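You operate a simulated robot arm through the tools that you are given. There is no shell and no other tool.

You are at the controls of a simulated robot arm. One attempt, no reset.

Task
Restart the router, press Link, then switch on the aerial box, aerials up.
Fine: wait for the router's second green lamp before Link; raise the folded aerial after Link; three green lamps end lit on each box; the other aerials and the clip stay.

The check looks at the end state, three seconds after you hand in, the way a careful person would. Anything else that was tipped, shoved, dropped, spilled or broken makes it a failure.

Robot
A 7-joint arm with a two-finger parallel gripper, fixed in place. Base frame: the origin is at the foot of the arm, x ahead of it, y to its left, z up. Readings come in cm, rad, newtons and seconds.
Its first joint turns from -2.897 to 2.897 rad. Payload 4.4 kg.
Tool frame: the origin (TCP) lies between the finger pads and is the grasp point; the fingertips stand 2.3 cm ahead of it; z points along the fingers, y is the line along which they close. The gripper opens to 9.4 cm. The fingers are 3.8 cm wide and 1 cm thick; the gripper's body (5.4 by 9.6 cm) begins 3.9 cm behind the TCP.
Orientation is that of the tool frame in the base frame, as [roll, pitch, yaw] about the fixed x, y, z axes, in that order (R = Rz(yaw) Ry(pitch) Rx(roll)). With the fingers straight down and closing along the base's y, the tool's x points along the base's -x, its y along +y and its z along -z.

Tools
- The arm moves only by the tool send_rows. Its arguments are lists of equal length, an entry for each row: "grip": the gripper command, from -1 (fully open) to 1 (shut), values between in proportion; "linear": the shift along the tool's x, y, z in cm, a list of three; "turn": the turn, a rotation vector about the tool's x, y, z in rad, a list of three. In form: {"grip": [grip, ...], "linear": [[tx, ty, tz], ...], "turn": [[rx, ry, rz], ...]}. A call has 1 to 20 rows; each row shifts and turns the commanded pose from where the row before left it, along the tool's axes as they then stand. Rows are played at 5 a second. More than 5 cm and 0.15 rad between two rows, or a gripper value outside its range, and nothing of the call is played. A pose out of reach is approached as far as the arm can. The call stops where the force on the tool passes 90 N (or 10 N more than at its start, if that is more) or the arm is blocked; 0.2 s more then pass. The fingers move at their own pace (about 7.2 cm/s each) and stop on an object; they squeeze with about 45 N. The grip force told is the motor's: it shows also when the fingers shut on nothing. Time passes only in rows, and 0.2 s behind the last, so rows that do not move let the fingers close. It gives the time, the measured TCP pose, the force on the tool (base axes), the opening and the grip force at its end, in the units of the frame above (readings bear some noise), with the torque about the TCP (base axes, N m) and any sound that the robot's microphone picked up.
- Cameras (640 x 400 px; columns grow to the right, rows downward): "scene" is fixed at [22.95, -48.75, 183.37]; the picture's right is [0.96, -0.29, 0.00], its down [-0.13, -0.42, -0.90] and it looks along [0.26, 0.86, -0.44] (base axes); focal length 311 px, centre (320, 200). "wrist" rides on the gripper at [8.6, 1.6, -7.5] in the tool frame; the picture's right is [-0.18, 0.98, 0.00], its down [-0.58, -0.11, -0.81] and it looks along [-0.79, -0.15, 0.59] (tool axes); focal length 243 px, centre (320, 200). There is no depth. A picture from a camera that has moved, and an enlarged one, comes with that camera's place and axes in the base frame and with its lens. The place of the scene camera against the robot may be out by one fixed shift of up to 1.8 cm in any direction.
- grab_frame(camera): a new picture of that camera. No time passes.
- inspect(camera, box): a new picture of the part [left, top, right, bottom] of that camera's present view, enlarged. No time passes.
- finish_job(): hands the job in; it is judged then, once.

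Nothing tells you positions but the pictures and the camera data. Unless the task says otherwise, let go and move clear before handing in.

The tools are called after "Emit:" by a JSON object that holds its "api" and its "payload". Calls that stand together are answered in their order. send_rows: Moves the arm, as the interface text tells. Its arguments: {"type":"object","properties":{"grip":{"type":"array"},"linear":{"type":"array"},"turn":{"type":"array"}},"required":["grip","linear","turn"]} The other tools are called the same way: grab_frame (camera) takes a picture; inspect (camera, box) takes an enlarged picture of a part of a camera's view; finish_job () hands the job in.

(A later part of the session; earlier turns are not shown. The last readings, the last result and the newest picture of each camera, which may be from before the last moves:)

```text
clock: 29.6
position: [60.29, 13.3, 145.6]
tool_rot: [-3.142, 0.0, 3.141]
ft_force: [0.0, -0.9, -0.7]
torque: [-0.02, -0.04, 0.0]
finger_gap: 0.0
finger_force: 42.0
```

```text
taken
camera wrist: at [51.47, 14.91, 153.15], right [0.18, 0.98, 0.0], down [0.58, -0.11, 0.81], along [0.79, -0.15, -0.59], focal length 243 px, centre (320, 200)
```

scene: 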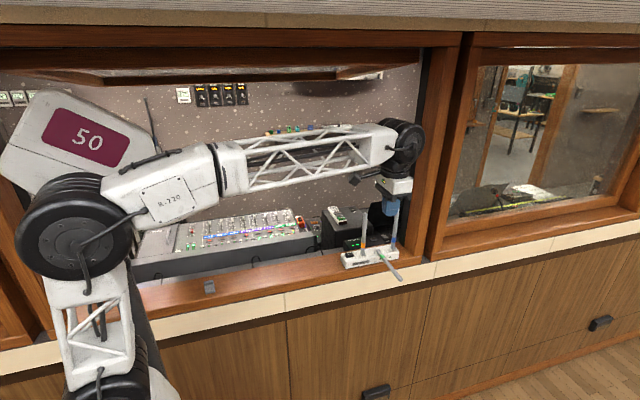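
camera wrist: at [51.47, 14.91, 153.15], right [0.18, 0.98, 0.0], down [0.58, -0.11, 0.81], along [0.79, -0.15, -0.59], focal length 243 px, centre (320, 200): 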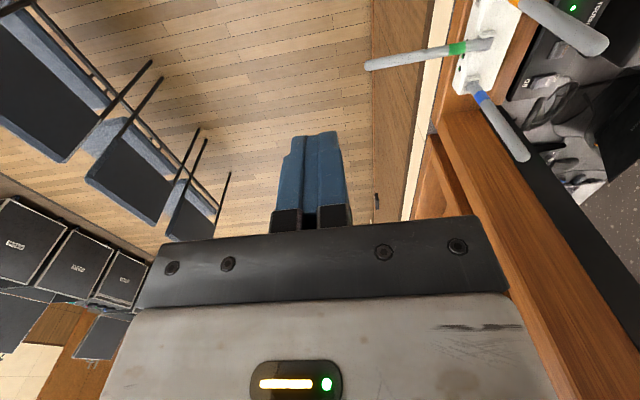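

I'm outside the window now, with a good second view of the folded aerial. I'll zoom in to work out its position.

Emit:
{"api": "inspect", "payload": {"camera": "wrist", "box": [350, 0, 640, 180]}}

Emit:
{"api": "inspect", "payload": {"camera": "scene", "box": [320, 160, 440, 300]}}

```text
2.21 times, centred on (495, 90) of wrist
camera zoom: at [51.47, 14.91, 153.15], right [0.18, 0.98, 0.0], down [0.58, -0.11, 0.81], along [0.79, -0.15, -0.59], focal length 535 px, centre (-66, 443)
```

zoom: 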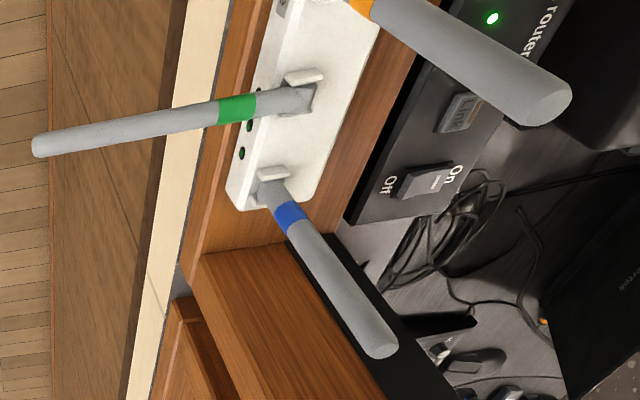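

```text
2.86 times, centred on (380, 230) of scene
camera zoom: at [22.95, -48.75, 183.37], right [0.96, -0.29, 0.0], down [-0.13, -0.42, -0.9], along [0.26, 0.86, -0.44], focal length 889 px, centre (149, 114)
```

zoom: 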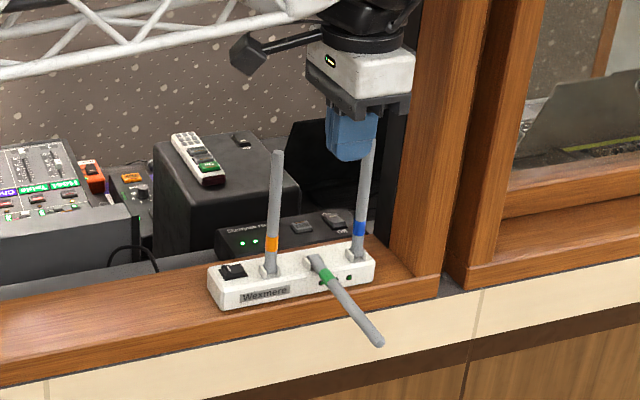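

The folded aerial runs from its hinge near (70.3, 35.5, 115) to its tip at (70.2, 18.5, 115), with open air beneath it. I'll rotate the hand to point horizontally along +y while in free space.

Emit:
{"api": "send_rows", "payload": {"grip": [1, 1, 1, 1, 1, 1, 1, 1], "linear": [[0, -1, 0], [0, -1, 0], [0, -1, 0], [0, -1, 0], [0, -1, 0], [0, -1, 0], [0, 0, 0], [0, 0, 0]], "turn": [[-0.13, 0, 0], [-0.13, 0, 0], [-0.13, 0, 0], [-0.13, 0, 0], [-0.13, 0, 0], [-0.13, 0, 0], [0, 0, 0], [0, 0, 0]]}}

Emit:
{"api": "grab_frame", "payload": {"camera": "scene"}}

```text
clock: 31.4
position: [60.24, 7.74, 143.77]
tool_rot: [2.361, -0.002, -3.141]
ft_force: [-0.5, -0.3, -0.2]
torque: [0.01, 0.04, 0.01]
finger_gap: 0.02
finger_force: 42.5
```

```text
taken
```

scene: 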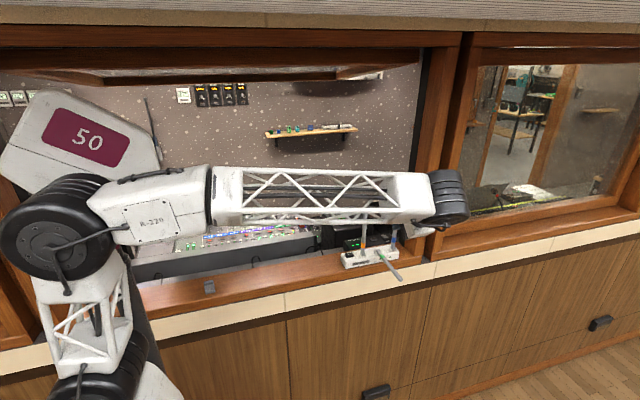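

The arm follows the rotation well. I'll finish turning to horizontal.

Emit:
{"api": "send_rows", "payload": {"grip": [1, 1, 1, 1, 1, 1, 1, 1], "linear": [[0, 0, 0], [0, 0, 0], [0, 0, 0], [0, 0, 0], [0, 0, 0], [0, 0, 0], [0, 0, 0], [0, 0, 0]], "turn": [[-0.1316, 0, 0], [-0.1316, 0, 0], [-0.1316, 0, 0], [-0.1316, 0, 0], [-0.1316, 0, 0], [-0.1316, 0, 0], [0, 0, 0], [0, 0, 0]]}}

Emit:
{"api": "grab_frame", "payload": {"camera": "scene"}}

Emit:
{"api": "grab_frame", "payload": {"camera": "wrist"}}

```text
clock: 33.2
position: [60.11, 7.78, 143.82]
tool_rot: [1.571, 0.0, -3.14]
ft_force: [-0.2, -0.1, -0.1]
torque: [-0.01, 0.0, 0.02]
finger_gap: 0.0
finger_force: 42.3
```

```text
taken
```

scene: 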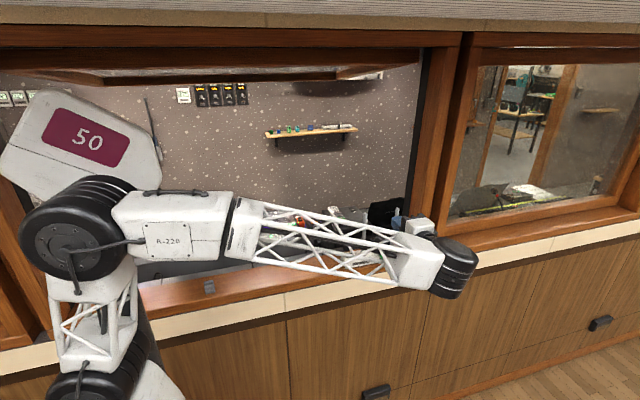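

```text
taken
camera wrist: at [51.45, 0.31, 145.47], right [0.18, 0.0, 0.98], down [0.58, -0.81, -0.11], along [0.79, 0.59, -0.15], focal length 243 px, centre (320, 200)
```

wrist: 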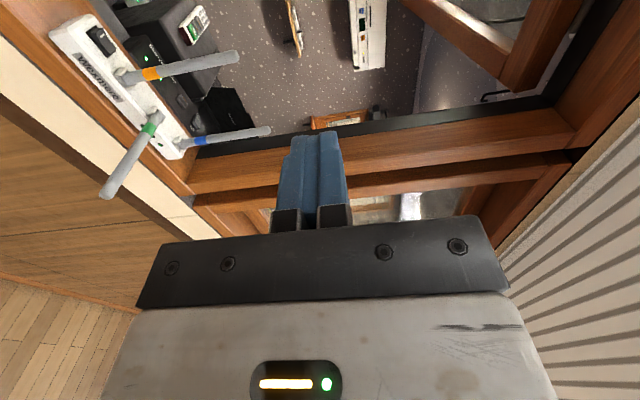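

The tool is horizontal. I'll lower it in front of the aerial to x = 70, staying well short in y.

Emit:
{"api": "send_rows", "payload": {"grip": [1, 1, 1, 1, 1, 1, 1, 1, 1, 1, 1], "linear": [[-1, -2.2, -0.2], [-1, -2.2, -0.2], [-1, -2.2, -0.2], [-1, -2.2, -0.2], [-1, -2.2, -0.2], [-1, -2.2, 0], [-1, -2.2, 0], [-1, -2.2, 0], [-1, -2.2, 0], [-1, -2.2, 0], [0, 0, 0]], "turn": [[0, 0, 0], [0, 0, 0], [0, 0, 0], [0, 0, 0], [0, 0, 0], [0, 0, 0], [0, 0, 0], [0, 0, 0], [0, 0, 0], [0, 0, 0], [0, 0, 0]]}}

Emit:
{"api": "grab_frame", "payload": {"camera": "scene"}}

Emit:
{"api": "grab_frame", "payload": {"camera": "wrist"}}

```text
clock: 35.6
position: [70.25, 6.73, 121.77]
tool_rot: [1.573, 0.0, -3.141]
ft_force: [0.6, 0.0, -0.9]
torque: [-0.03, 0.01, -0.02]
finger_gap: 0.01
finger_force: 43.1
```

```text
taken
```

scene: 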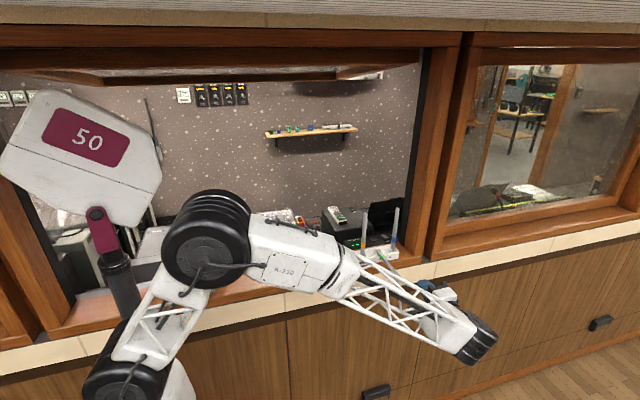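

```text
taken
camera wrist: at [61.55, -0.72, 123.44], right [0.18, 0.0, 0.98], down [0.58, -0.81, -0.11], along [0.79, 0.59, -0.15], focal length 243 px, centre (320, 200)
```

wrist: 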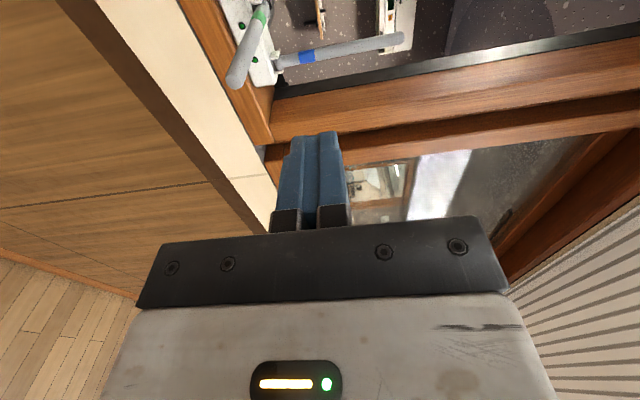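

The path is clear, so I'll continue down to just below the aerial's level.

Emit:
{"api": "send_rows", "payload": {"grip": [1, 1, 1, 1, 1, 1], "linear": [[0, -2.1, 0], [0, -2.1, 0], [0, -2.1, 0], [0, -2.1, 0], [0, -2.1, 0], [0, 0, 0]], "turn": [[0, 0, 0], [0, 0, 0], [0, 0, 0], [0, 0, 0], [0, 0, 0], [0, 0, 0]]}}

Emit:
{"api": "grab_frame", "payload": {"camera": "scene"}}

Emit:
{"api": "grab_frame", "payload": {"camera": "wrist"}}

```text
clock: 37.0
position: [70.21, 6.69, 111.21]
tool_rot: [1.573, -0.001, -3.141]
ft_force: [0.1, -0.4, 0.9]
torque: [0.01, -0.04, -0.01]
finger_gap: 0.0
finger_force: 42.6
```

```text
taken
```

scene: 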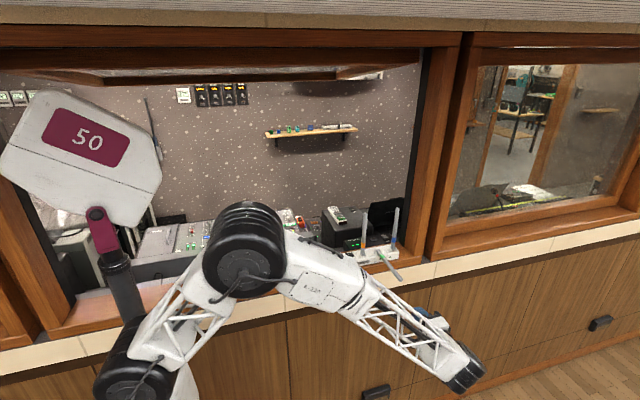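

```text
taken
camera wrist: at [61.42, -0.65, 112.91], right [0.18, 0.0, 0.98], down [0.58, -0.81, -0.11], along [0.79, 0.59, -0.15], focal length 243 px, centre (320, 200)
```

wrist: 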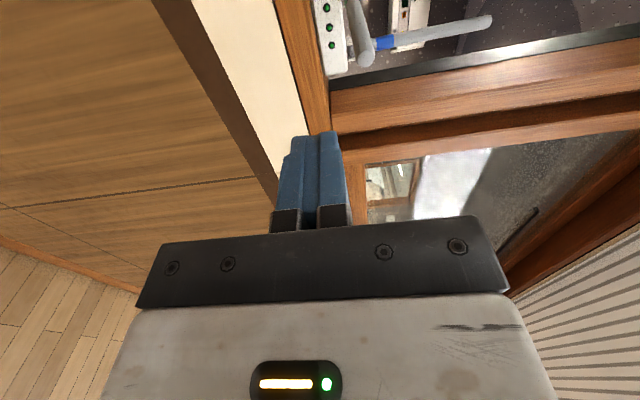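

I'll zoom in on the aerial and fingertips to check the approach line.

Emit:
{"api": "inspect", "payload": {"camera": "wrist", "box": [260, 0, 440, 160]}}

Emit:
{"api": "inspect", "payload": {"camera": "scene", "box": [300, 200, 490, 400]}}

```text
2.50 times, centred on (350, 80) of wrist
camera zoom: at [61.42, -0.65, 112.91], right [0.18, 0.0, 0.98], down [0.58, -0.81, -0.11], along [0.79, 0.59, -0.15], focal length 606 px, centre (245, 500)
```

zoom: 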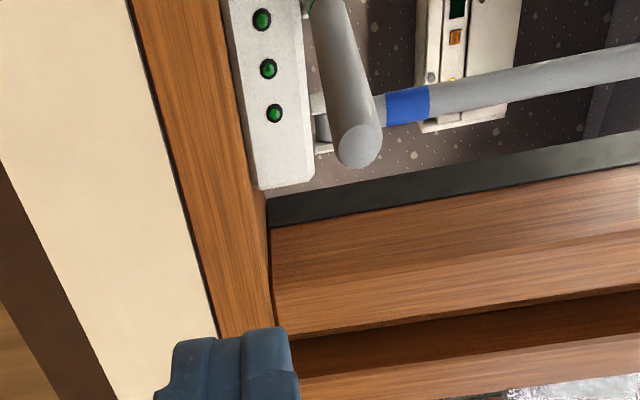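

```text
2.00 times, centred on (395, 300) of scene
camera zoom: at [22.95, -48.75, 183.37], right [0.96, -0.29, 0.0], down [-0.13, -0.42, -0.9], along [0.26, 0.86, -0.44], focal length 622 px, centre (170, 0)
```

zoom: 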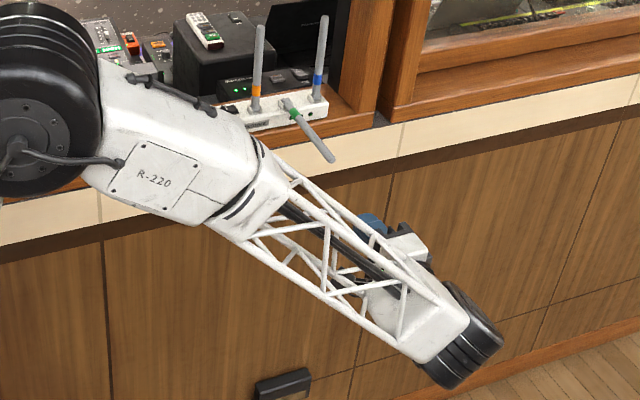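

The aerial's tip end is confirmed at (70.2, 18.5, 114.8), and the fingers will pass about 1.8 cm beneath it. I'll advance under the aerial.

Emit:
{"api": "send_rows", "payload": {"grip": [1, 1, 1, 1, 1, 1, 1], "linear": [[0, 0, 2.2], [0, 0, 2.2], [0, 0, 2.2], [0, 0, 2.2], [0, 0, 2.2], [0, 0, 2.2], [0, 0, 0]], "turn": [[0, 0, 0], [0, 0, 0], [0, 0, 0], [0, 0, 0], [0, 0, 0], [0, 0, 0], [0, 0, 0]]}}

Emit:
{"api": "grab_frame", "payload": {"camera": "wrist"}}

Emit:
{"api": "inspect", "payload": {"camera": "scene", "box": [300, 180, 490, 380]}}

```text
clock: 38.6
position: [70.11, 19.87, 111.28]
tool_rot: [1.572, 0.0, -3.14]
ft_force: [0.2, -1.2, 0.0]
torque: [0.0, -0.02, 0.01]
finger_gap: 0.01
finger_force: 42.3
```

```text
taken
camera wrist: at [61.42, 12.5, 112.93], right [0.18, 0.0, 0.98], down [0.58, -0.81, -0.11], along [0.79, 0.59, -0.15], focal length 243 px, centre (320, 200)
```

wrist: 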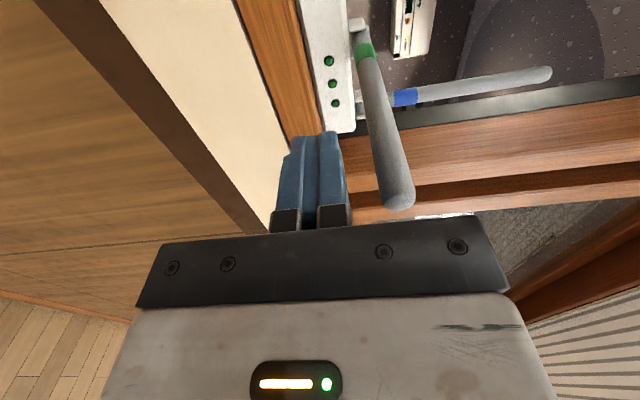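

```text
2.00 times, centred on (395, 280) of scene
camera zoom: at [22.95, -48.75, 183.37], right [0.96, -0.29, 0.0], down [-0.13, -0.42, -0.9], along [0.26, 0.86, -0.44], focal length 622 px, centre (170, 40)
```

zoom: 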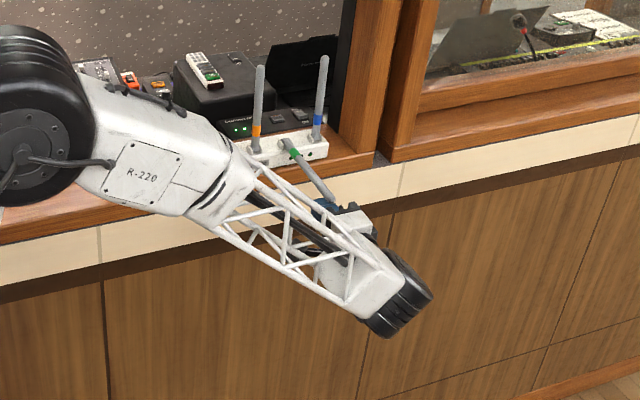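

The fingers are under the aerial in line with it. I'll raise slowly to make contact.

Emit:
{"api": "send_rows", "payload": {"grip": [1, 1, 1, 1, 1], "linear": [[0, 0.5, 0], [0, 0.5, 0], [0, 0.5, 0], [0, 0.5, 0], [0, 0, 0]], "turn": [[0, 0, 0], [0, 0, 0], [0, 0, 0], [0, 0, 0], [0, 0, 0]]}}

Emit:
{"api": "inspect", "payload": {"camera": "wrist", "box": [250, 0, 440, 240]}}

```text
clock: 39.8
position: [70.13, 19.94, 113.37]
tool_rot: [1.573, 0.0, -3.141]
ft_force: [0.4, 0.3, -0.1]
torque: [0.01, -0.02, 0.0]
finger_gap: 0.0
finger_force: 42.3
```

```text
1.67 times, centred on (345, 120) of wrist
camera zoom: at [61.42, 12.51, 114.96], right [0.18, 0.0, 0.98], down [0.58, -0.81, -0.11], along [0.79, 0.59, -0.15], focal length 404 px, centre (278, 333)
```

zoom: 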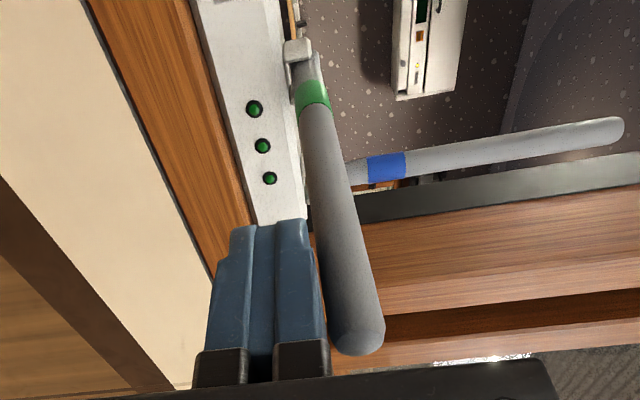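

Emit:
{"api": "send_rows", "payload": {"grip": [1, 1, 1, 1], "linear": [[0, 0.4, 0], [0, 0.4, 0], [0, 0.4, 0], [0, 0, 0]], "turn": [[0, 0, 0], [0, 0, 0], [0, 0, 0], [0, 0, 0]]}}

Emit:
{"api": "inspect", "payload": {"camera": "wrist", "box": [250, 0, 440, 240]}}

```text
clock: 40.8
position: [70.22, 19.93, 114.46]
tool_rot: [1.573, 0.0, 3.141]
ft_force: [0.1, -0.3, -1.0]
torque: [0.0, 0.0, -0.02]
finger_gap: 0.0
finger_force: 42.3
```

```text
1.67 times, centred on (345, 120) of wrist
camera zoom: at [61.47, 12.49, 116.15], right [0.18, 0.0, 0.98], down [0.58, -0.81, -0.11], along [0.79, 0.59, -0.15], focal length 404 px, centre (278, 333)
```

zoom: 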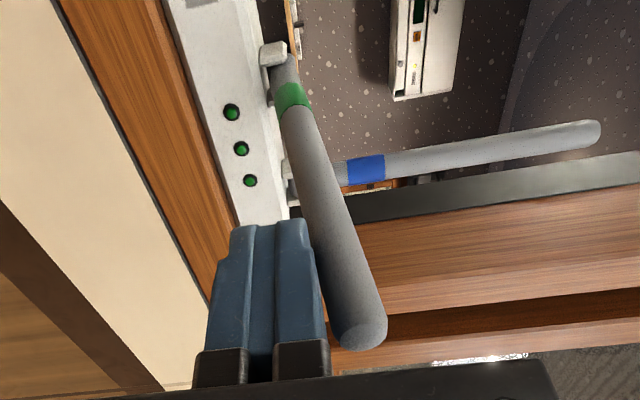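

Contact is light, at about 1 N. I'll follow the hinge arc upward, keeping the fingertip under the aerial.

Emit:
{"api": "send_rows", "payload": {"grip": [1, 1, 1, 1, 1], "linear": [[0, 1.27, 0.2], [0, 1.27, 0.25], [0, 1.25, 0.39], [0, 1.2, 0.5], [0, 0, 0]], "turn": [[0, 0, 0], [0, 0, 0], [0, 0, 0], [0, 0, 0], [0, 0, 0]]}}

Emit:
{"api": "grab_frame", "payload": {"camera": "wrist"}}

Emit:
{"api": "inspect", "payload": {"camera": "scene", "box": [320, 180, 470, 330]}}

```text
clock: 42.0
position: [70.22, 21.19, 119.45]
tool_rot: [1.573, 0.0, 3.141]
ft_force: [0.1, -0.3, -0.6]
torque: [0.02, 0.0, 0.0]
finger_gap: 0.0
finger_force: 42.6
```

```text
taken
camera wrist: at [61.48, 13.84, 121.16], right [0.18, 0.0, 0.98], down [0.58, -0.81, -0.11], along [0.79, 0.59, -0.15], focal length 243 px, centre (320, 200)
```

wrist: 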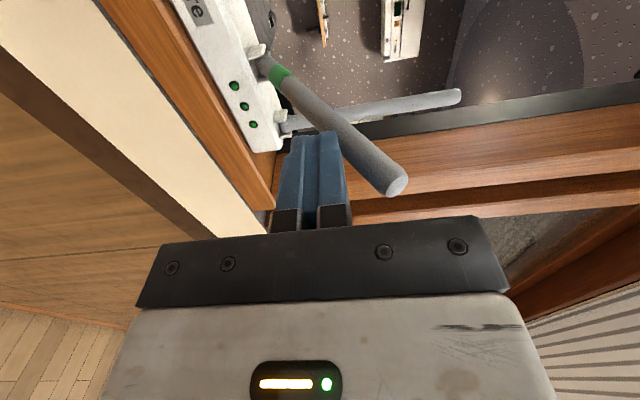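

```text
2.67 times, centred on (395, 255) of scene
camera zoom: at [22.95, -48.75, 183.37], right [0.96, -0.29, 0.0], down [-0.13, -0.42, -0.9], along [0.26, 0.86, -0.44], focal length 829 px, centre (120, 53)
```

zoom: 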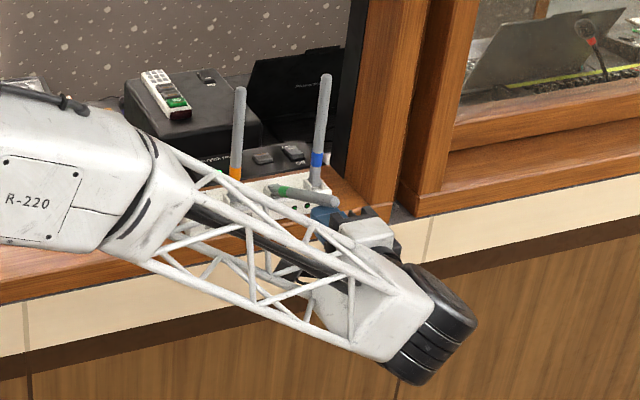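

The aerial is rising with almost no force. I'll continue along the arc.

Emit:
{"api": "send_rows", "payload": {"grip": [1, 1, 1, 1, 1, 1], "linear": [[0, 1.14, 0.66], [0, 1.07, 0.74], [0, 1.0, 0.83], [0, 0.91, 0.93], [0, 0.81, 1.02], [0, 0, 0]], "turn": [[0, 0, 0], [0, 0, 0], [0, 0, 0], [0, 0, 0], [0, 0, 0], [0, 0, 0]]}}

Emit:
{"api": "grab_frame", "payload": {"camera": "wrist"}}

Emit:
{"api": "inspect", "payload": {"camera": "scene", "box": [320, 160, 470, 310]}}

```text
clock: 43.4
position: [70.21, 25.38, 124.38]
tool_rot: [1.572, -0.001, -3.142]
ft_force: [-0.1, -0.1, 0.2]
torque: [0.04, 0.03, 0.0]
finger_gap: 0.0
finger_force: 42.9
```

```text
taken
camera wrist: at [61.48, 18.01, 126.08], right [0.18, 0.0, 0.98], down [0.58, -0.81, -0.11], along [0.79, 0.59, -0.15], focal length 243 px, centre (320, 200)
```

wrist: 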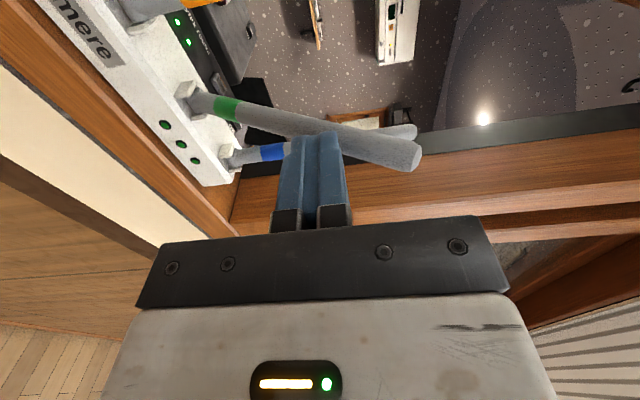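

```text
2.67 times, centred on (395, 235) of scene
camera zoom: at [22.95, -48.75, 183.37], right [0.96, -0.29, 0.0], down [-0.13, -0.42, -0.9], along [0.26, 0.86, -0.44], focal length 829 px, centre (120, 107)
```

zoom: 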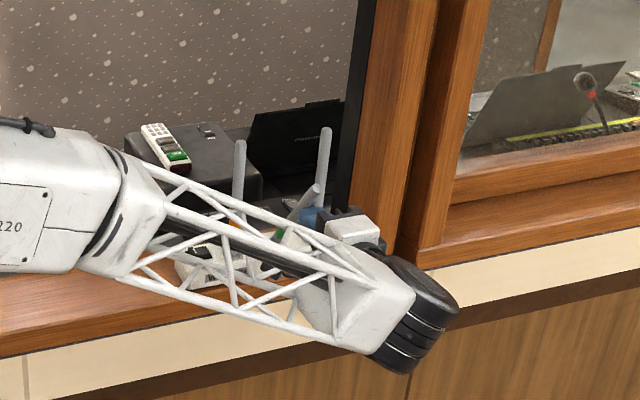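

The aerial is at about 57° now. I'll continue to just short of vertical.

Emit:
{"api": "send_rows", "payload": {"grip": [1, 1, 1, 1, 1, 1, 1, 1], "linear": [[0, 0.37, 0.55], [0, 0.35, 0.55], [0, 0.3, 0.58], [0, 0.3, 0.58], [0, 0.25, 0.6], [0, 0.24, 0.6], [0, 0.2, 0.6], [0, 0, 0]], "turn": [[0, 0, 0], [0, 0, 0], [0, 0, 0], [0, 0, 0], [0, 0, 0], [0, 0, 0], [0, 0, 0], [0, 0, 0]]}}

Emit:
{"api": "grab_frame", "payload": {"camera": "wrist"}}

Emit:
{"api": "inspect", "payload": {"camera": "scene", "box": [320, 160, 470, 310]}}

```text
clock: 45.2
position: [70.2, 29.57, 126.35]
tool_rot: [1.573, 0.0, 3.141]
ft_force: [0.0, 0.2, 0.3]
torque: [0.04, -0.02, 0.03]
finger_gap: 0.0
finger_force: 42.5
```

```text
taken
camera wrist: at [61.48, 22.1, 128.05], right [0.18, 0.0, 0.98], down [0.58, -0.81, -0.11], along [0.79, 0.59, -0.15], focal length 243 px, centre (320, 200)
```

wrist: 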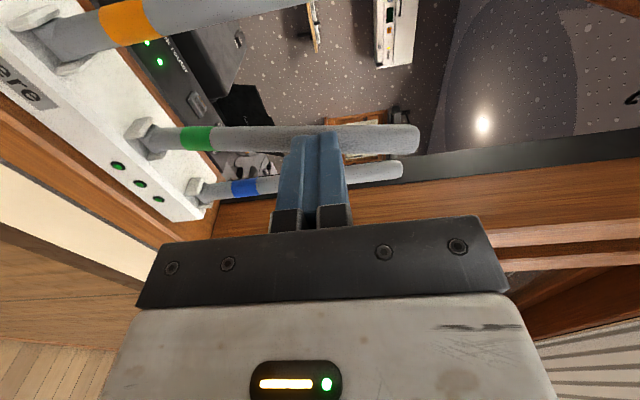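

```text
2.67 times, centred on (395, 235) of scene
camera zoom: at [22.95, -48.75, 183.37], right [0.96, -0.29, 0.0], down [-0.13, -0.42, -0.9], along [0.26, 0.86, -0.44], focal length 829 px, centre (120, 107)
```

zoom: 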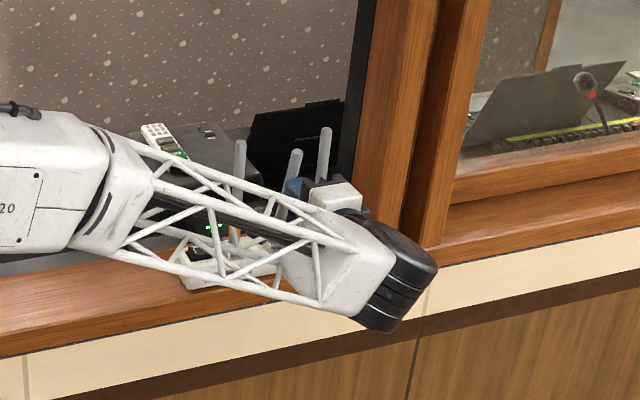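

The aerial is still leaning about 0.2 rad outward. I'll push further in smaller steps.

Emit:
{"api": "send_rows", "payload": {"grip": [1, 1, 1, 1, 1], "linear": [[0, 0.1, 0.46], [0, 0.1, 0.46], [0, 0.08, 0.46], [0, 0.08, 0.46], [0, 0, 0]], "turn": [[0, 0, 0], [0, 0, 0], [0, 0, 0], [0, 0, 0], [0, 0, 0]]}}

Emit:
{"api": "grab_frame", "payload": {"camera": "wrist"}}

Emit:
{"api": "inspect", "payload": {"camera": "scene", "box": [350, 180, 430, 270]}}

```text
clock: 46.4
position: [70.12, 31.3, 126.78]
tool_rot: [1.575, 0.002, -3.142]
ft_force: [-0.3, -0.3, -0.6]
torque: [0.04, -0.02, 0.0]
finger_gap: 0.01
finger_force: 42.1
```

```text
taken
camera wrist: at [61.48, 23.97, 128.44], right [0.18, 0.0, 0.98], down [0.58, -0.81, -0.11], along [0.79, 0.59, -0.15], focal length 243 px, centre (320, 200)
```

wrist: 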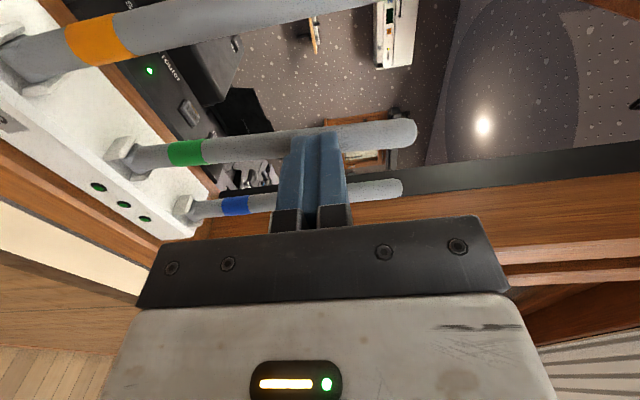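

```text
4.44 times, centred on (390, 225) of scene
camera zoom: at [22.95, -48.75, 183.37], right [0.96, -0.29, 0.0], down [-0.13, -0.42, -0.9], along [0.26, 0.86, -0.44], focal length 1382 px, centre (9, 89)
```

zoom: 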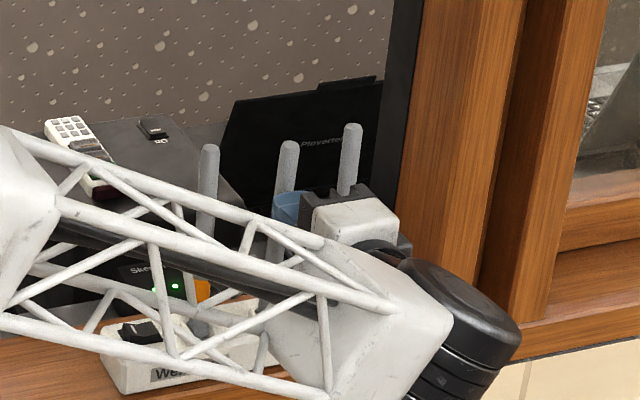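

The lean is about 0.07 rad now. I'll make the last small pushes while watching the force.

Emit:
{"api": "send_rows", "payload": {"grip": [1, 1, 1, 1], "linear": [[0, 0.03, 0.25], [0, 0.03, 0.25], [0, 0.0, 0.25], [0, 0, 0]], "turn": [[0, 0, 0], [0, 0, 0], [0, 0, 0], [0, 0, 0]]}}

Emit:
{"api": "grab_frame", "payload": {"camera": "wrist"}}

Emit:
{"api": "inspect", "payload": {"camera": "scene", "box": [350, 180, 430, 270]}}

```text
clock: 47.4
position: [70.12, 32.14, 126.86]
tool_rot: [1.572, 0.0, 3.141]
ft_force: [0.5, 0.0, 0.8]
torque: [-0.01, 0.0, 0.01]
finger_gap: 0.0
finger_force: 42.3
```

```text
taken
camera wrist: at [61.46, 24.71, 128.49], right [0.18, 0.0, 0.98], down [0.58, -0.81, -0.11], along [0.79, 0.59, -0.15], focal length 243 px, centre (320, 200)
```

wrist: 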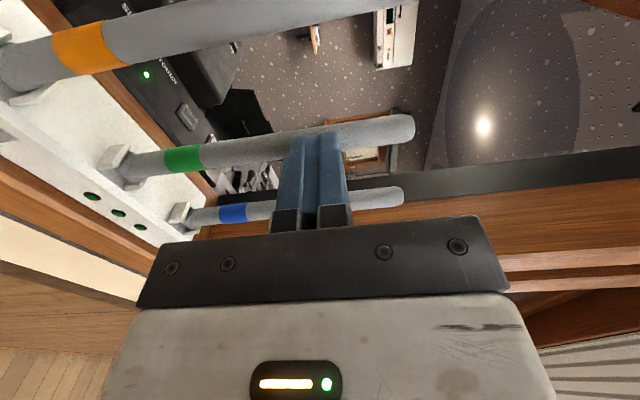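

```text
4.44 times, centred on (390, 225) of scene
camera zoom: at [22.95, -48.75, 183.37], right [0.96, -0.29, 0.0], down [-0.13, -0.42, -0.9], along [0.26, 0.86, -0.44], focal length 1382 px, centre (9, 89)
```

zoom: 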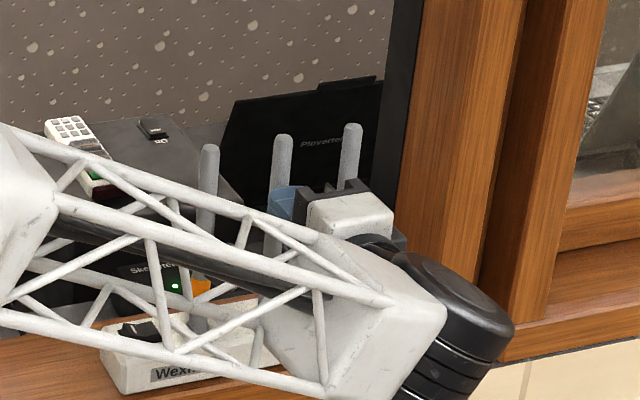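

The aerial looks vertical. I'll zoom in to compare the three aerials.

Emit:
{"api": "inspect", "payload": {"camera": "wrist", "box": [60, 0, 440, 240]}}

Emit:
{"api": "inspect", "payload": {"camera": "scene", "box": [380, 195, 420, 225]}}

```text
1.67 times, centred on (250, 120) of wrist
camera zoom: at [61.46, 24.71, 128.49], right [0.18, 0.0, 0.98], down [0.58, -0.81, -0.11], along [0.79, 0.59, -0.15], focal length 404 px, centre (437, 333)
```

zoom: 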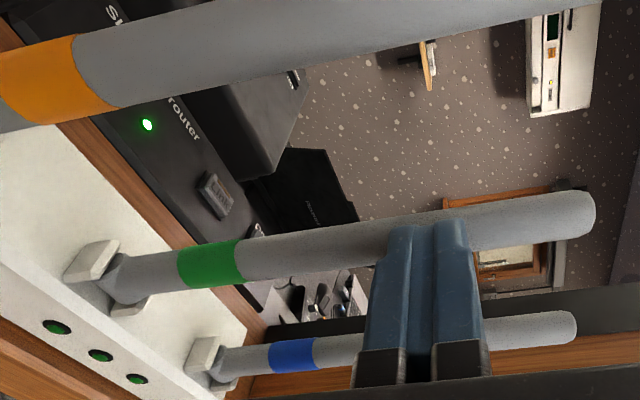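

```text
13.33 times, centred on (400, 210) of scene
camera zoom: at [22.95, -48.75, 183.37], right [0.96, -0.29, 0.0], down [-0.13, -0.42, -0.9], along [0.26, 0.86, -0.44], focal length 4147 px, centre (-747, 67)
```

zoom: 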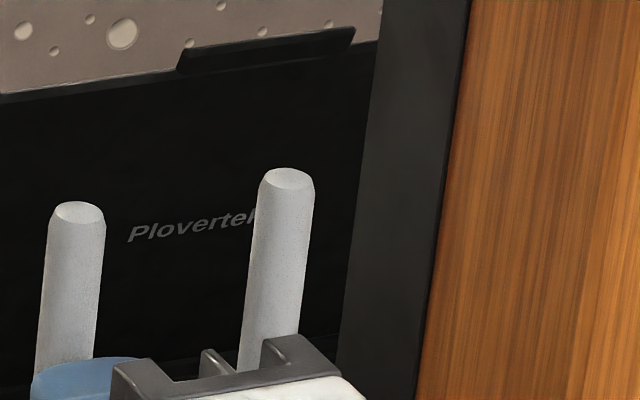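

The green aerial is parallel with the others. I'll back off a little and see whether it stays.

Emit:
{"api": "send_rows", "payload": {"grip": [1, 1, 1, 1, 1, 1], "linear": [[0, 0, -0.3], [0, 0, -0.3], [0, 0, -0.4], [0, 0, 0], [0, 0, 0], [0, 0, 0]], "turn": [[0, 0, 0], [0, 0, 0], [0, 0, 0], [0, 0, 0], [0, 0, 0], [0, 0, 0]]}}

Emit:
{"api": "inspect", "payload": {"camera": "wrist", "box": [60, 0, 440, 240]}}

Emit:
{"api": "inspect", "payload": {"camera": "scene", "box": [350, 180, 430, 270]}}

```text
clock: 48.8
position: [70.14, 31.09, 126.77]
tool_rot: [1.573, 0.0, 3.141]
ft_force: [0.7, 0.3, -0.2]
torque: [0.02, 0.03, -0.01]
finger_gap: 0.0
finger_force: 42.5
```

```text
1.67 times, centred on (250, 120) of wrist
camera zoom: at [61.46, 23.68, 128.48], right [0.18, 0.0, 0.98], down [0.58, -0.81, -0.11], along [0.79, 0.59, -0.15], focal length 404 px, centre (437, 333)
```

zoom: 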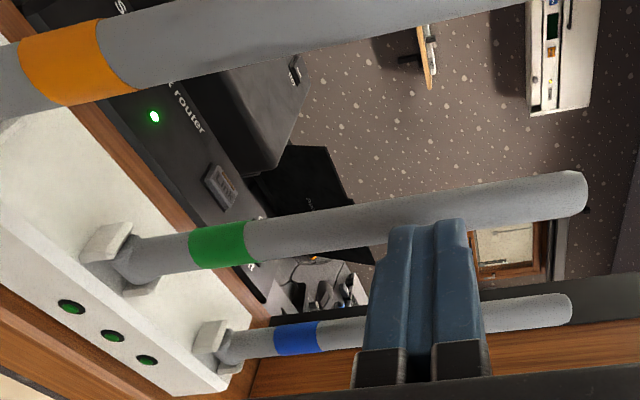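

```text
4.44 times, centred on (390, 225) of scene
camera zoom: at [22.95, -48.75, 183.37], right [0.96, -0.29, 0.0], down [-0.13, -0.42, -0.9], along [0.26, 0.86, -0.44], focal length 1382 px, centre (9, 89)
```

zoom: 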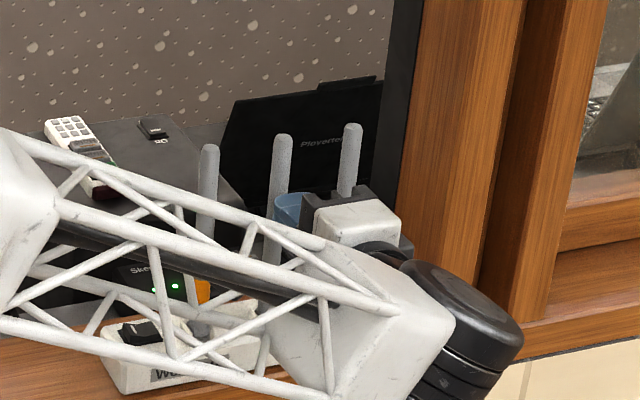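

The aerial stays up on its own. I'll retreat straight out, then look at the aerial box's switch.

Emit:
{"api": "send_rows", "payload": {"grip": [1, 1, 1, 1, 1, 1, 1, 1, 1, 1, 1], "linear": [[0, 0, -1.5], [0, 0, -2], [0, 0, -2], [0, 0, -2], [0, 0, -2], [0, 0, -2], [1.5, 1, 0], [1.5, 1, 0], [1.5, 1, 0], [1.5, 1, 0], [0, 0, 0]], "turn": [[0, 0, 0], [0, 0, 0], [0, 0, 0], [0, 0, 0], [0, 0, 0], [0, 0, 0], [0, 0, 0], [0, 0, 0], [0, 0, 0], [0, 0, 0], [0, 0, 0]]}}

Emit:
{"api": "grab_frame", "payload": {"camera": "wrist"}}

Emit:
{"api": "inspect", "payload": {"camera": "scene", "box": [300, 160, 460, 300]}}

```text
clock: 51.2
position: [64.1, 19.5, 130.85]
tool_rot: [1.572, 0.0, -3.141]
ft_force: [-0.6, 0.3, 0.0]
torque: [-0.02, -0.02, -0.01]
finger_gap: 0.0
finger_force: 42.4
```

```text
taken
camera wrist: at [55.4, 12.16, 132.43], right [0.18, 0.0, 0.98], down [0.58, -0.81, -0.11], along [0.79, 0.59, -0.15], focal length 243 px, centre (320, 200)
```

wrist: 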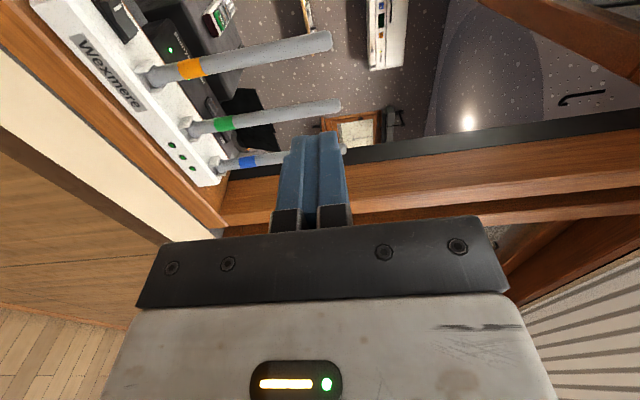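

```text
2.86 times, centred on (380, 230) of scene
camera zoom: at [22.95, -48.75, 183.37], right [0.96, -0.29, 0.0], down [-0.13, -0.42, -0.9], along [0.26, 0.86, -0.44], focal length 889 px, centre (149, 114)
```

zoom: 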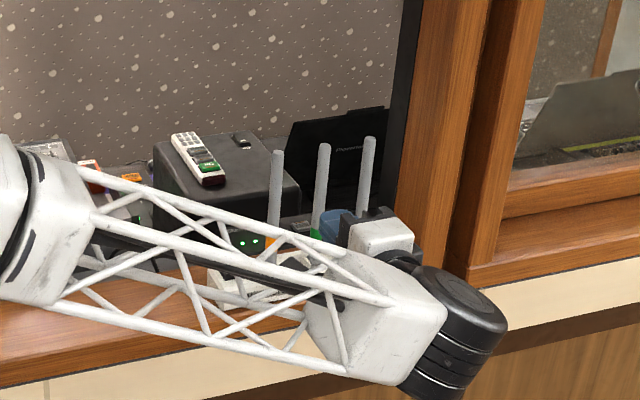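

All three aerials stand upright. I'll move left and pitch the tool down to look at the box's rocker.

Emit:
{"api": "send_rows", "payload": {"grip": [1, 1, 1, 1, 1, 1, 1, 1, 1, 1, 1], "linear": [[1.5, 0.8, 0], [1.5, 0.8, 0], [1.5, 0.8, 0], [1.5, 0.8, 0], [0, 0, 0], [0, 0, 0], [0, 0, 0], [0, 0, 0], [0, 0, 0], [0, 0, 0], [0, 0, 0]], "turn": [[0, 0, 0], [0, 0, 0], [0, 0, 0], [0, 0, 0], [0.131, 0, 0], [0.131, 0, 0], [0.131, 0, 0], [0.131, 0, 0], [0.131, 0, 0], [0.131, 0, 0], [0, 0, 0]]}}

Emit:
{"api": "grab_frame", "payload": {"camera": "wrist"}}

Emit:
{"api": "grab_frame", "payload": {"camera": "scene"}}

```text
clock: 53.6
position: [58.15, 19.5, 134.01]
tool_rot: [2.359, 0.0, 3.141]
ft_force: [0.4, -0.4, -0.8]
torque: [-0.01, 0.0, 0.02]
finger_gap: 0.0
finger_force: 42.4
```

```text
taken
camera wrist: at [49.45, 15.53, 140.49], right [0.18, 0.7, 0.69], down [0.58, -0.65, 0.5], along [0.79, 0.31, -0.52], focal length 243 px, centre (320, 200)
```

wrist: 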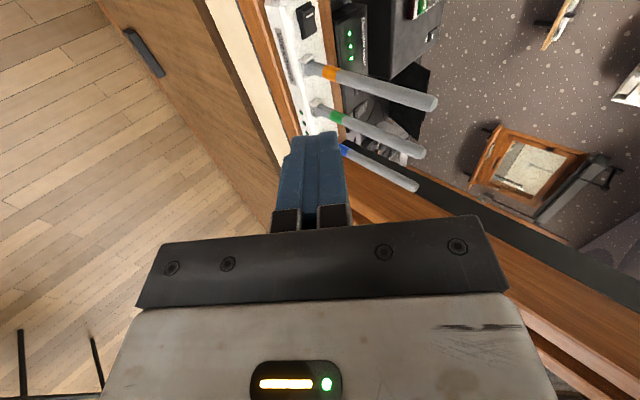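

```text
taken
```

scene: 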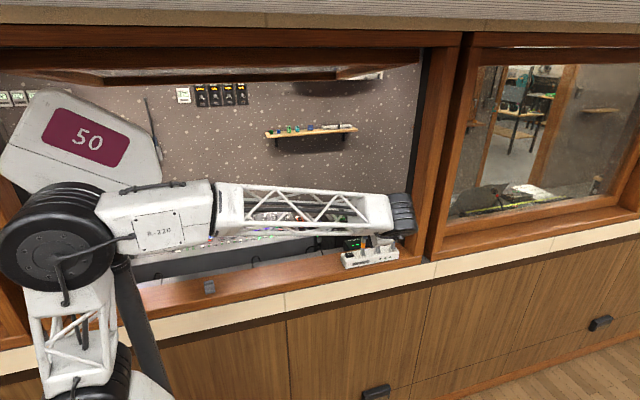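

Emit:
{"api": "inspect", "payload": {"camera": "wrist", "box": [260, 0, 360, 80]}}

Emit:
{"api": "inspect", "payload": {"camera": "scene", "box": [330, 215, 420, 280]}}

```text
5.00 times, centred on (310, 40) of wrist
camera zoom: at [49.45, 15.53, 140.49], right [0.18, 0.7, 0.69], down [0.58, -0.65, 0.5], along [0.79, 0.31, -0.52], focal length 1213 px, centre (370, 1000)
```

zoom: 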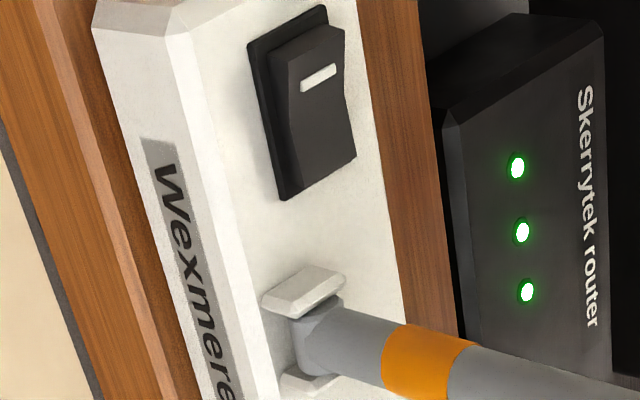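

```text
6.15 times, centred on (375, 248) of scene
camera zoom: at [22.95, -48.75, 183.37], right [0.96, -0.29, 0.0], down [-0.13, -0.42, -0.9], along [0.26, 0.86, -0.44], focal length 1914 px, centre (-18, -92)
```

zoom: 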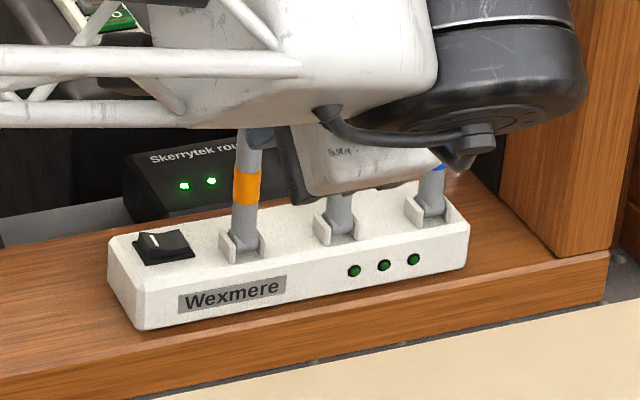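

The half with the white mark (-x side) is raised, so pressing it switches the box on. I'll zoom in further to pin down its position.

Emit:
{"api": "inspect", "payload": {"camera": "wrist", "box": [290, 0, 340, 45]}}

```text
8.89 times, centred on (315, 22) of wrist
camera zoom: at [49.45, 15.53, 140.49], right [0.18, 0.7, 0.69], down [0.58, -0.65, 0.5], along [0.79, 0.31, -0.52], focal length 2157 px, centre (364, 1778)
```

zoom: 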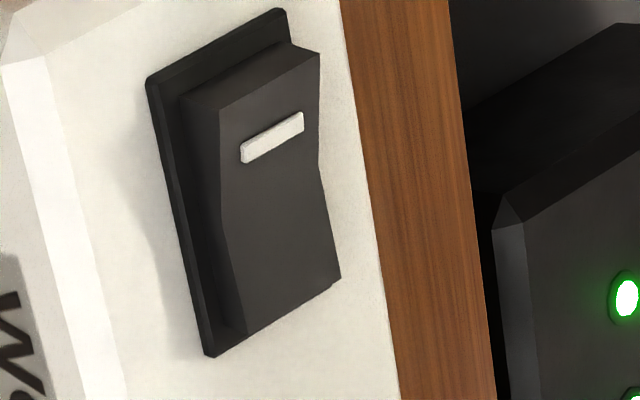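

The rocker spans x = 58.4 to 61.2 at y = 37, with the raised end at z = 114.7. I'll check the fingertip's shape before pressing next to the orange aerial.

Emit:
{"api": "inspect", "payload": {"camera": "wrist", "box": [260, 110, 380, 240]}}

Emit:
{"api": "inspect", "payload": {"camera": "scene", "box": [360, 200, 430, 260]}}

```text
3.08 times, centred on (320, 175) of wrist
camera zoom: at [49.45, 15.53, 140.49], right [0.18, 0.7, 0.69], down [0.58, -0.65, 0.5], along [0.79, 0.31, -0.52], focal length 746 px, centre (320, 277)
```

zoom: 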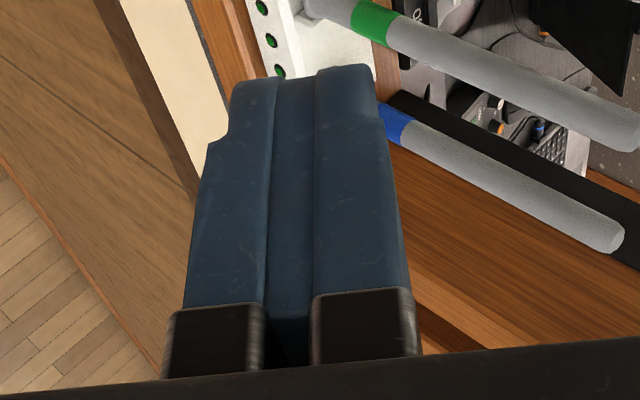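

```text
6.67 times, centred on (395, 230) of scene
camera zoom: at [22.95, -48.75, 183.37], right [0.96, -0.29, 0.0], down [-0.13, -0.42, -0.9], along [0.26, 0.86, -0.44], focal length 2074 px, centre (-180, 0)
```

zoom: 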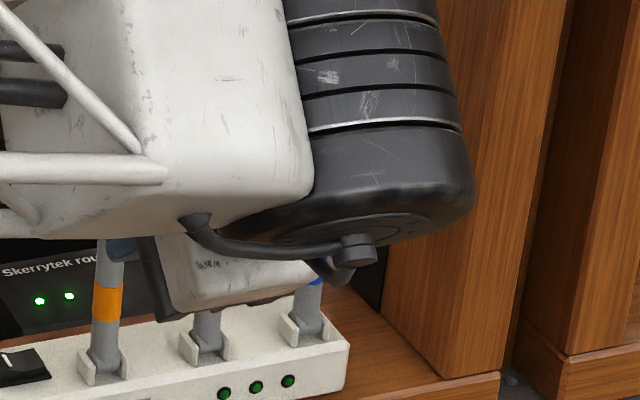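

The wide part of the hand clears the orange aerial by over 2 cm at this pose. I'll approach along the tool axis to hover above the marked half of the switch.

Emit:
{"api": "send_rows", "payload": {"grip": [1, 1, 1, 1, 1, 1, 1, 1, 1, 1], "linear": [[0.028, 0.173, 2.443], [0.028, 0.173, 2.443], [0.028, 0.173, 2.443], [0.028, 0.173, 2.443], [0.028, 0.173, 2.443], [0.028, 0.173, 2.443], [0.028, 0.173, 2.443], [0.028, 0.173, 2.443], [0.028, 0.173, 2.443], [0, 0, 0]], "turn": [[0, 0, 0], [0, 0, 0], [0, 0, 0], [0, 0, 0], [0, 0, 0], [0, 0, 0], [0, 0, 0], [0, 0, 0], [0, 0, 0], [0, 0, 0]]}}

Emit:
{"api": "grab_frame", "payload": {"camera": "wrist"}}

Emit:
{"api": "inspect", "payload": {"camera": "wrist", "box": [250, 60, 420, 200]}}

Emit:
{"api": "inspect", "payload": {"camera": "scene", "box": [300, 160, 440, 290]}}

```text
clock: 55.8
position: [57.93, 36.01, 119.41]
tool_rot: [2.357, -0.001, -3.141]
ft_force: [0.2, 0.2, -0.4]
torque: [0.03, -0.02, 0.0]
finger_gap: 0.0
finger_force: 42.5
```

```text
taken
camera wrist: at [49.18, 32.08, 125.94], right [0.18, 0.7, 0.69], down [0.58, -0.65, 0.49], along [0.79, 0.31, -0.52], focal length 243 px, centre (320, 200)
```

wrist: 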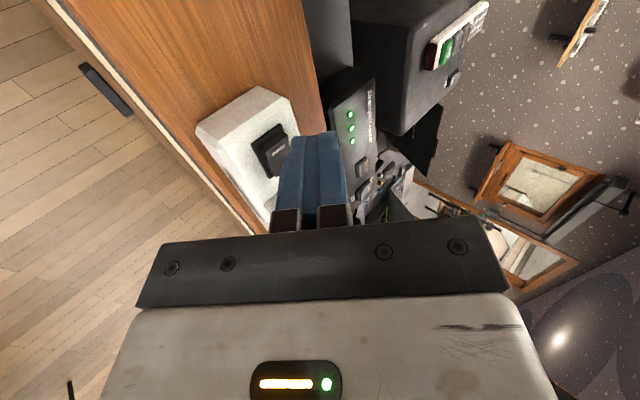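

```text
2.86 times, centred on (335, 130) of wrist
camera zoom: at [49.18, 32.08, 125.94], right [0.18, 0.7, 0.69], down [0.58, -0.65, 0.49], along [0.79, 0.31, -0.52], focal length 693 px, centre (277, 400)
```

zoom: 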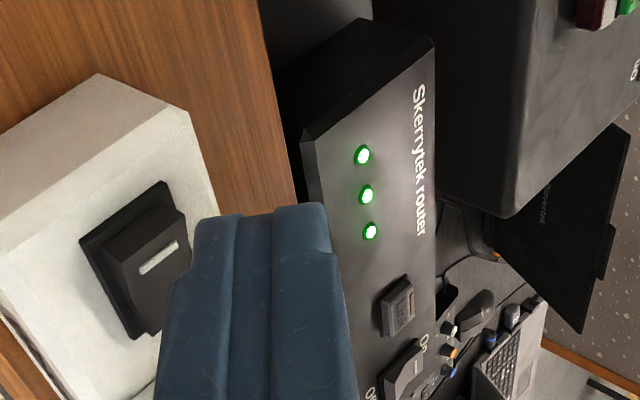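

```text
3.08 times, centred on (370, 225) of scene
camera zoom: at [22.95, -48.75, 183.37], right [0.96, -0.29, 0.0], down [-0.13, -0.42, -0.9], along [0.26, 0.86, -0.44], focal length 957 px, centre (166, 123)
```

zoom: 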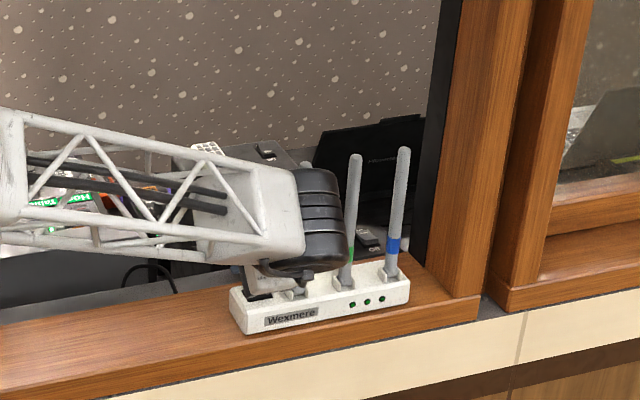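

The fingertip hovers over the marked half. I'll shift slightly right and lower to just above it.

Emit:
{"api": "send_rows", "payload": {"grip": [1, 1, 1, 1], "linear": [[-0.15, -0.42, 0.43], [-0.15, -0.42, 0.43], [0, -0.42, 0.43], [0, 0, 0]], "turn": [[0, 0, 0], [0, 0, 0], [0, 0, 0], [0, 0, 0]]}}

Emit:
{"api": "inspect", "payload": {"camera": "wrist", "box": [230, 60, 400, 200]}}

```text
clock: 56.8
position: [58.27, 36.12, 117.86]
tool_rot: [2.358, 0.001, 3.141]
ft_force: [0.8, -0.2, 0.6]
torque: [-0.01, -0.01, -0.02]
finger_gap: 0.01
finger_force: 42.6
```

```text
2.86 times, centred on (315, 130) of wrist
camera zoom: at [49.5, 32.1, 124.2], right [0.18, 0.7, 0.69], down [0.58, -0.65, 0.49], along [0.79, 0.31, -0.52], focal length 693 px, centre (334, 400)
```

zoom: 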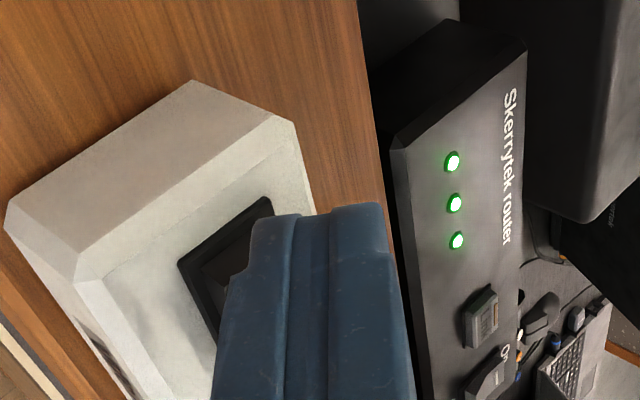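

Emit:
{"api": "send_rows", "payload": {"grip": [1, 1, 1, 1, 1, 1], "linear": [[0, -0.141, 0.142], [0, -0.141, 0.142], [0, -0.141, 0.142], [0, -0.141, 0.142], [0, -0.141, 0.142], [0, 0, 0]], "turn": [[0, 0, 0], [0, 0, 0], [0, 0, 0], [0, 0, 0], [0, 0, 0], [0, 0, 0]]}}

Emit:
{"api": "inspect", "payload": {"camera": "scene", "box": [330, 220, 410, 280]}}

Emit:
{"api": "inspect", "payload": {"camera": "wrist", "box": [230, 60, 400, 200]}}

```text
clock: 58.2
position: [58.15, 36.15, 116.77]
tool_rot: [2.358, 0.001, 3.141]
ft_force: [-1.5, 0.3, 6.3]
torque: [0.05, -0.05, 0.02]
finger_gap: 0.01
finger_force: 42.7
```

```text
6.67 times, centred on (370, 250) of scene
camera zoom: at [22.95, -48.75, 183.37], right [0.96, -0.29, 0.0], down [-0.13, -0.42, -0.9], along [0.26, 0.86, -0.44], focal length 2074 px, centre (-13, -133)
```

zoom: 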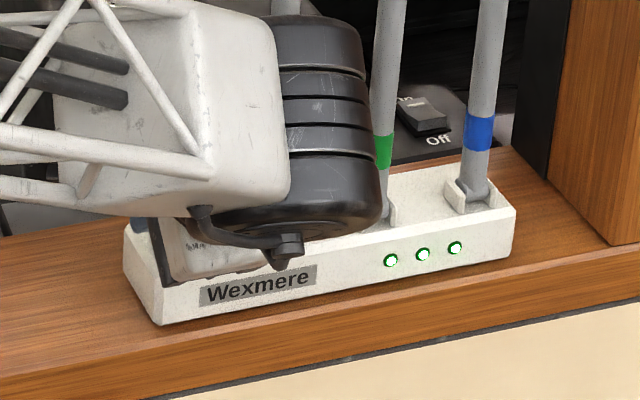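

```text
2.86 times, centred on (315, 130) of wrist
camera zoom: at [49.49, 32.1, 123.25], right [0.18, 0.7, 0.69], down [0.58, -0.65, 0.49], along [0.79, 0.31, -0.52], focal length 693 px, centre (334, 400)
```

zoom: 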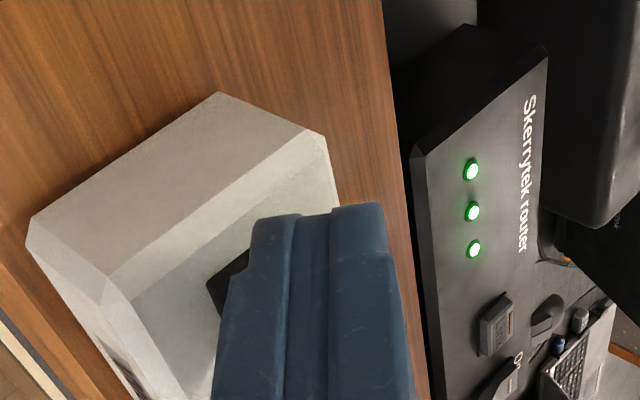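

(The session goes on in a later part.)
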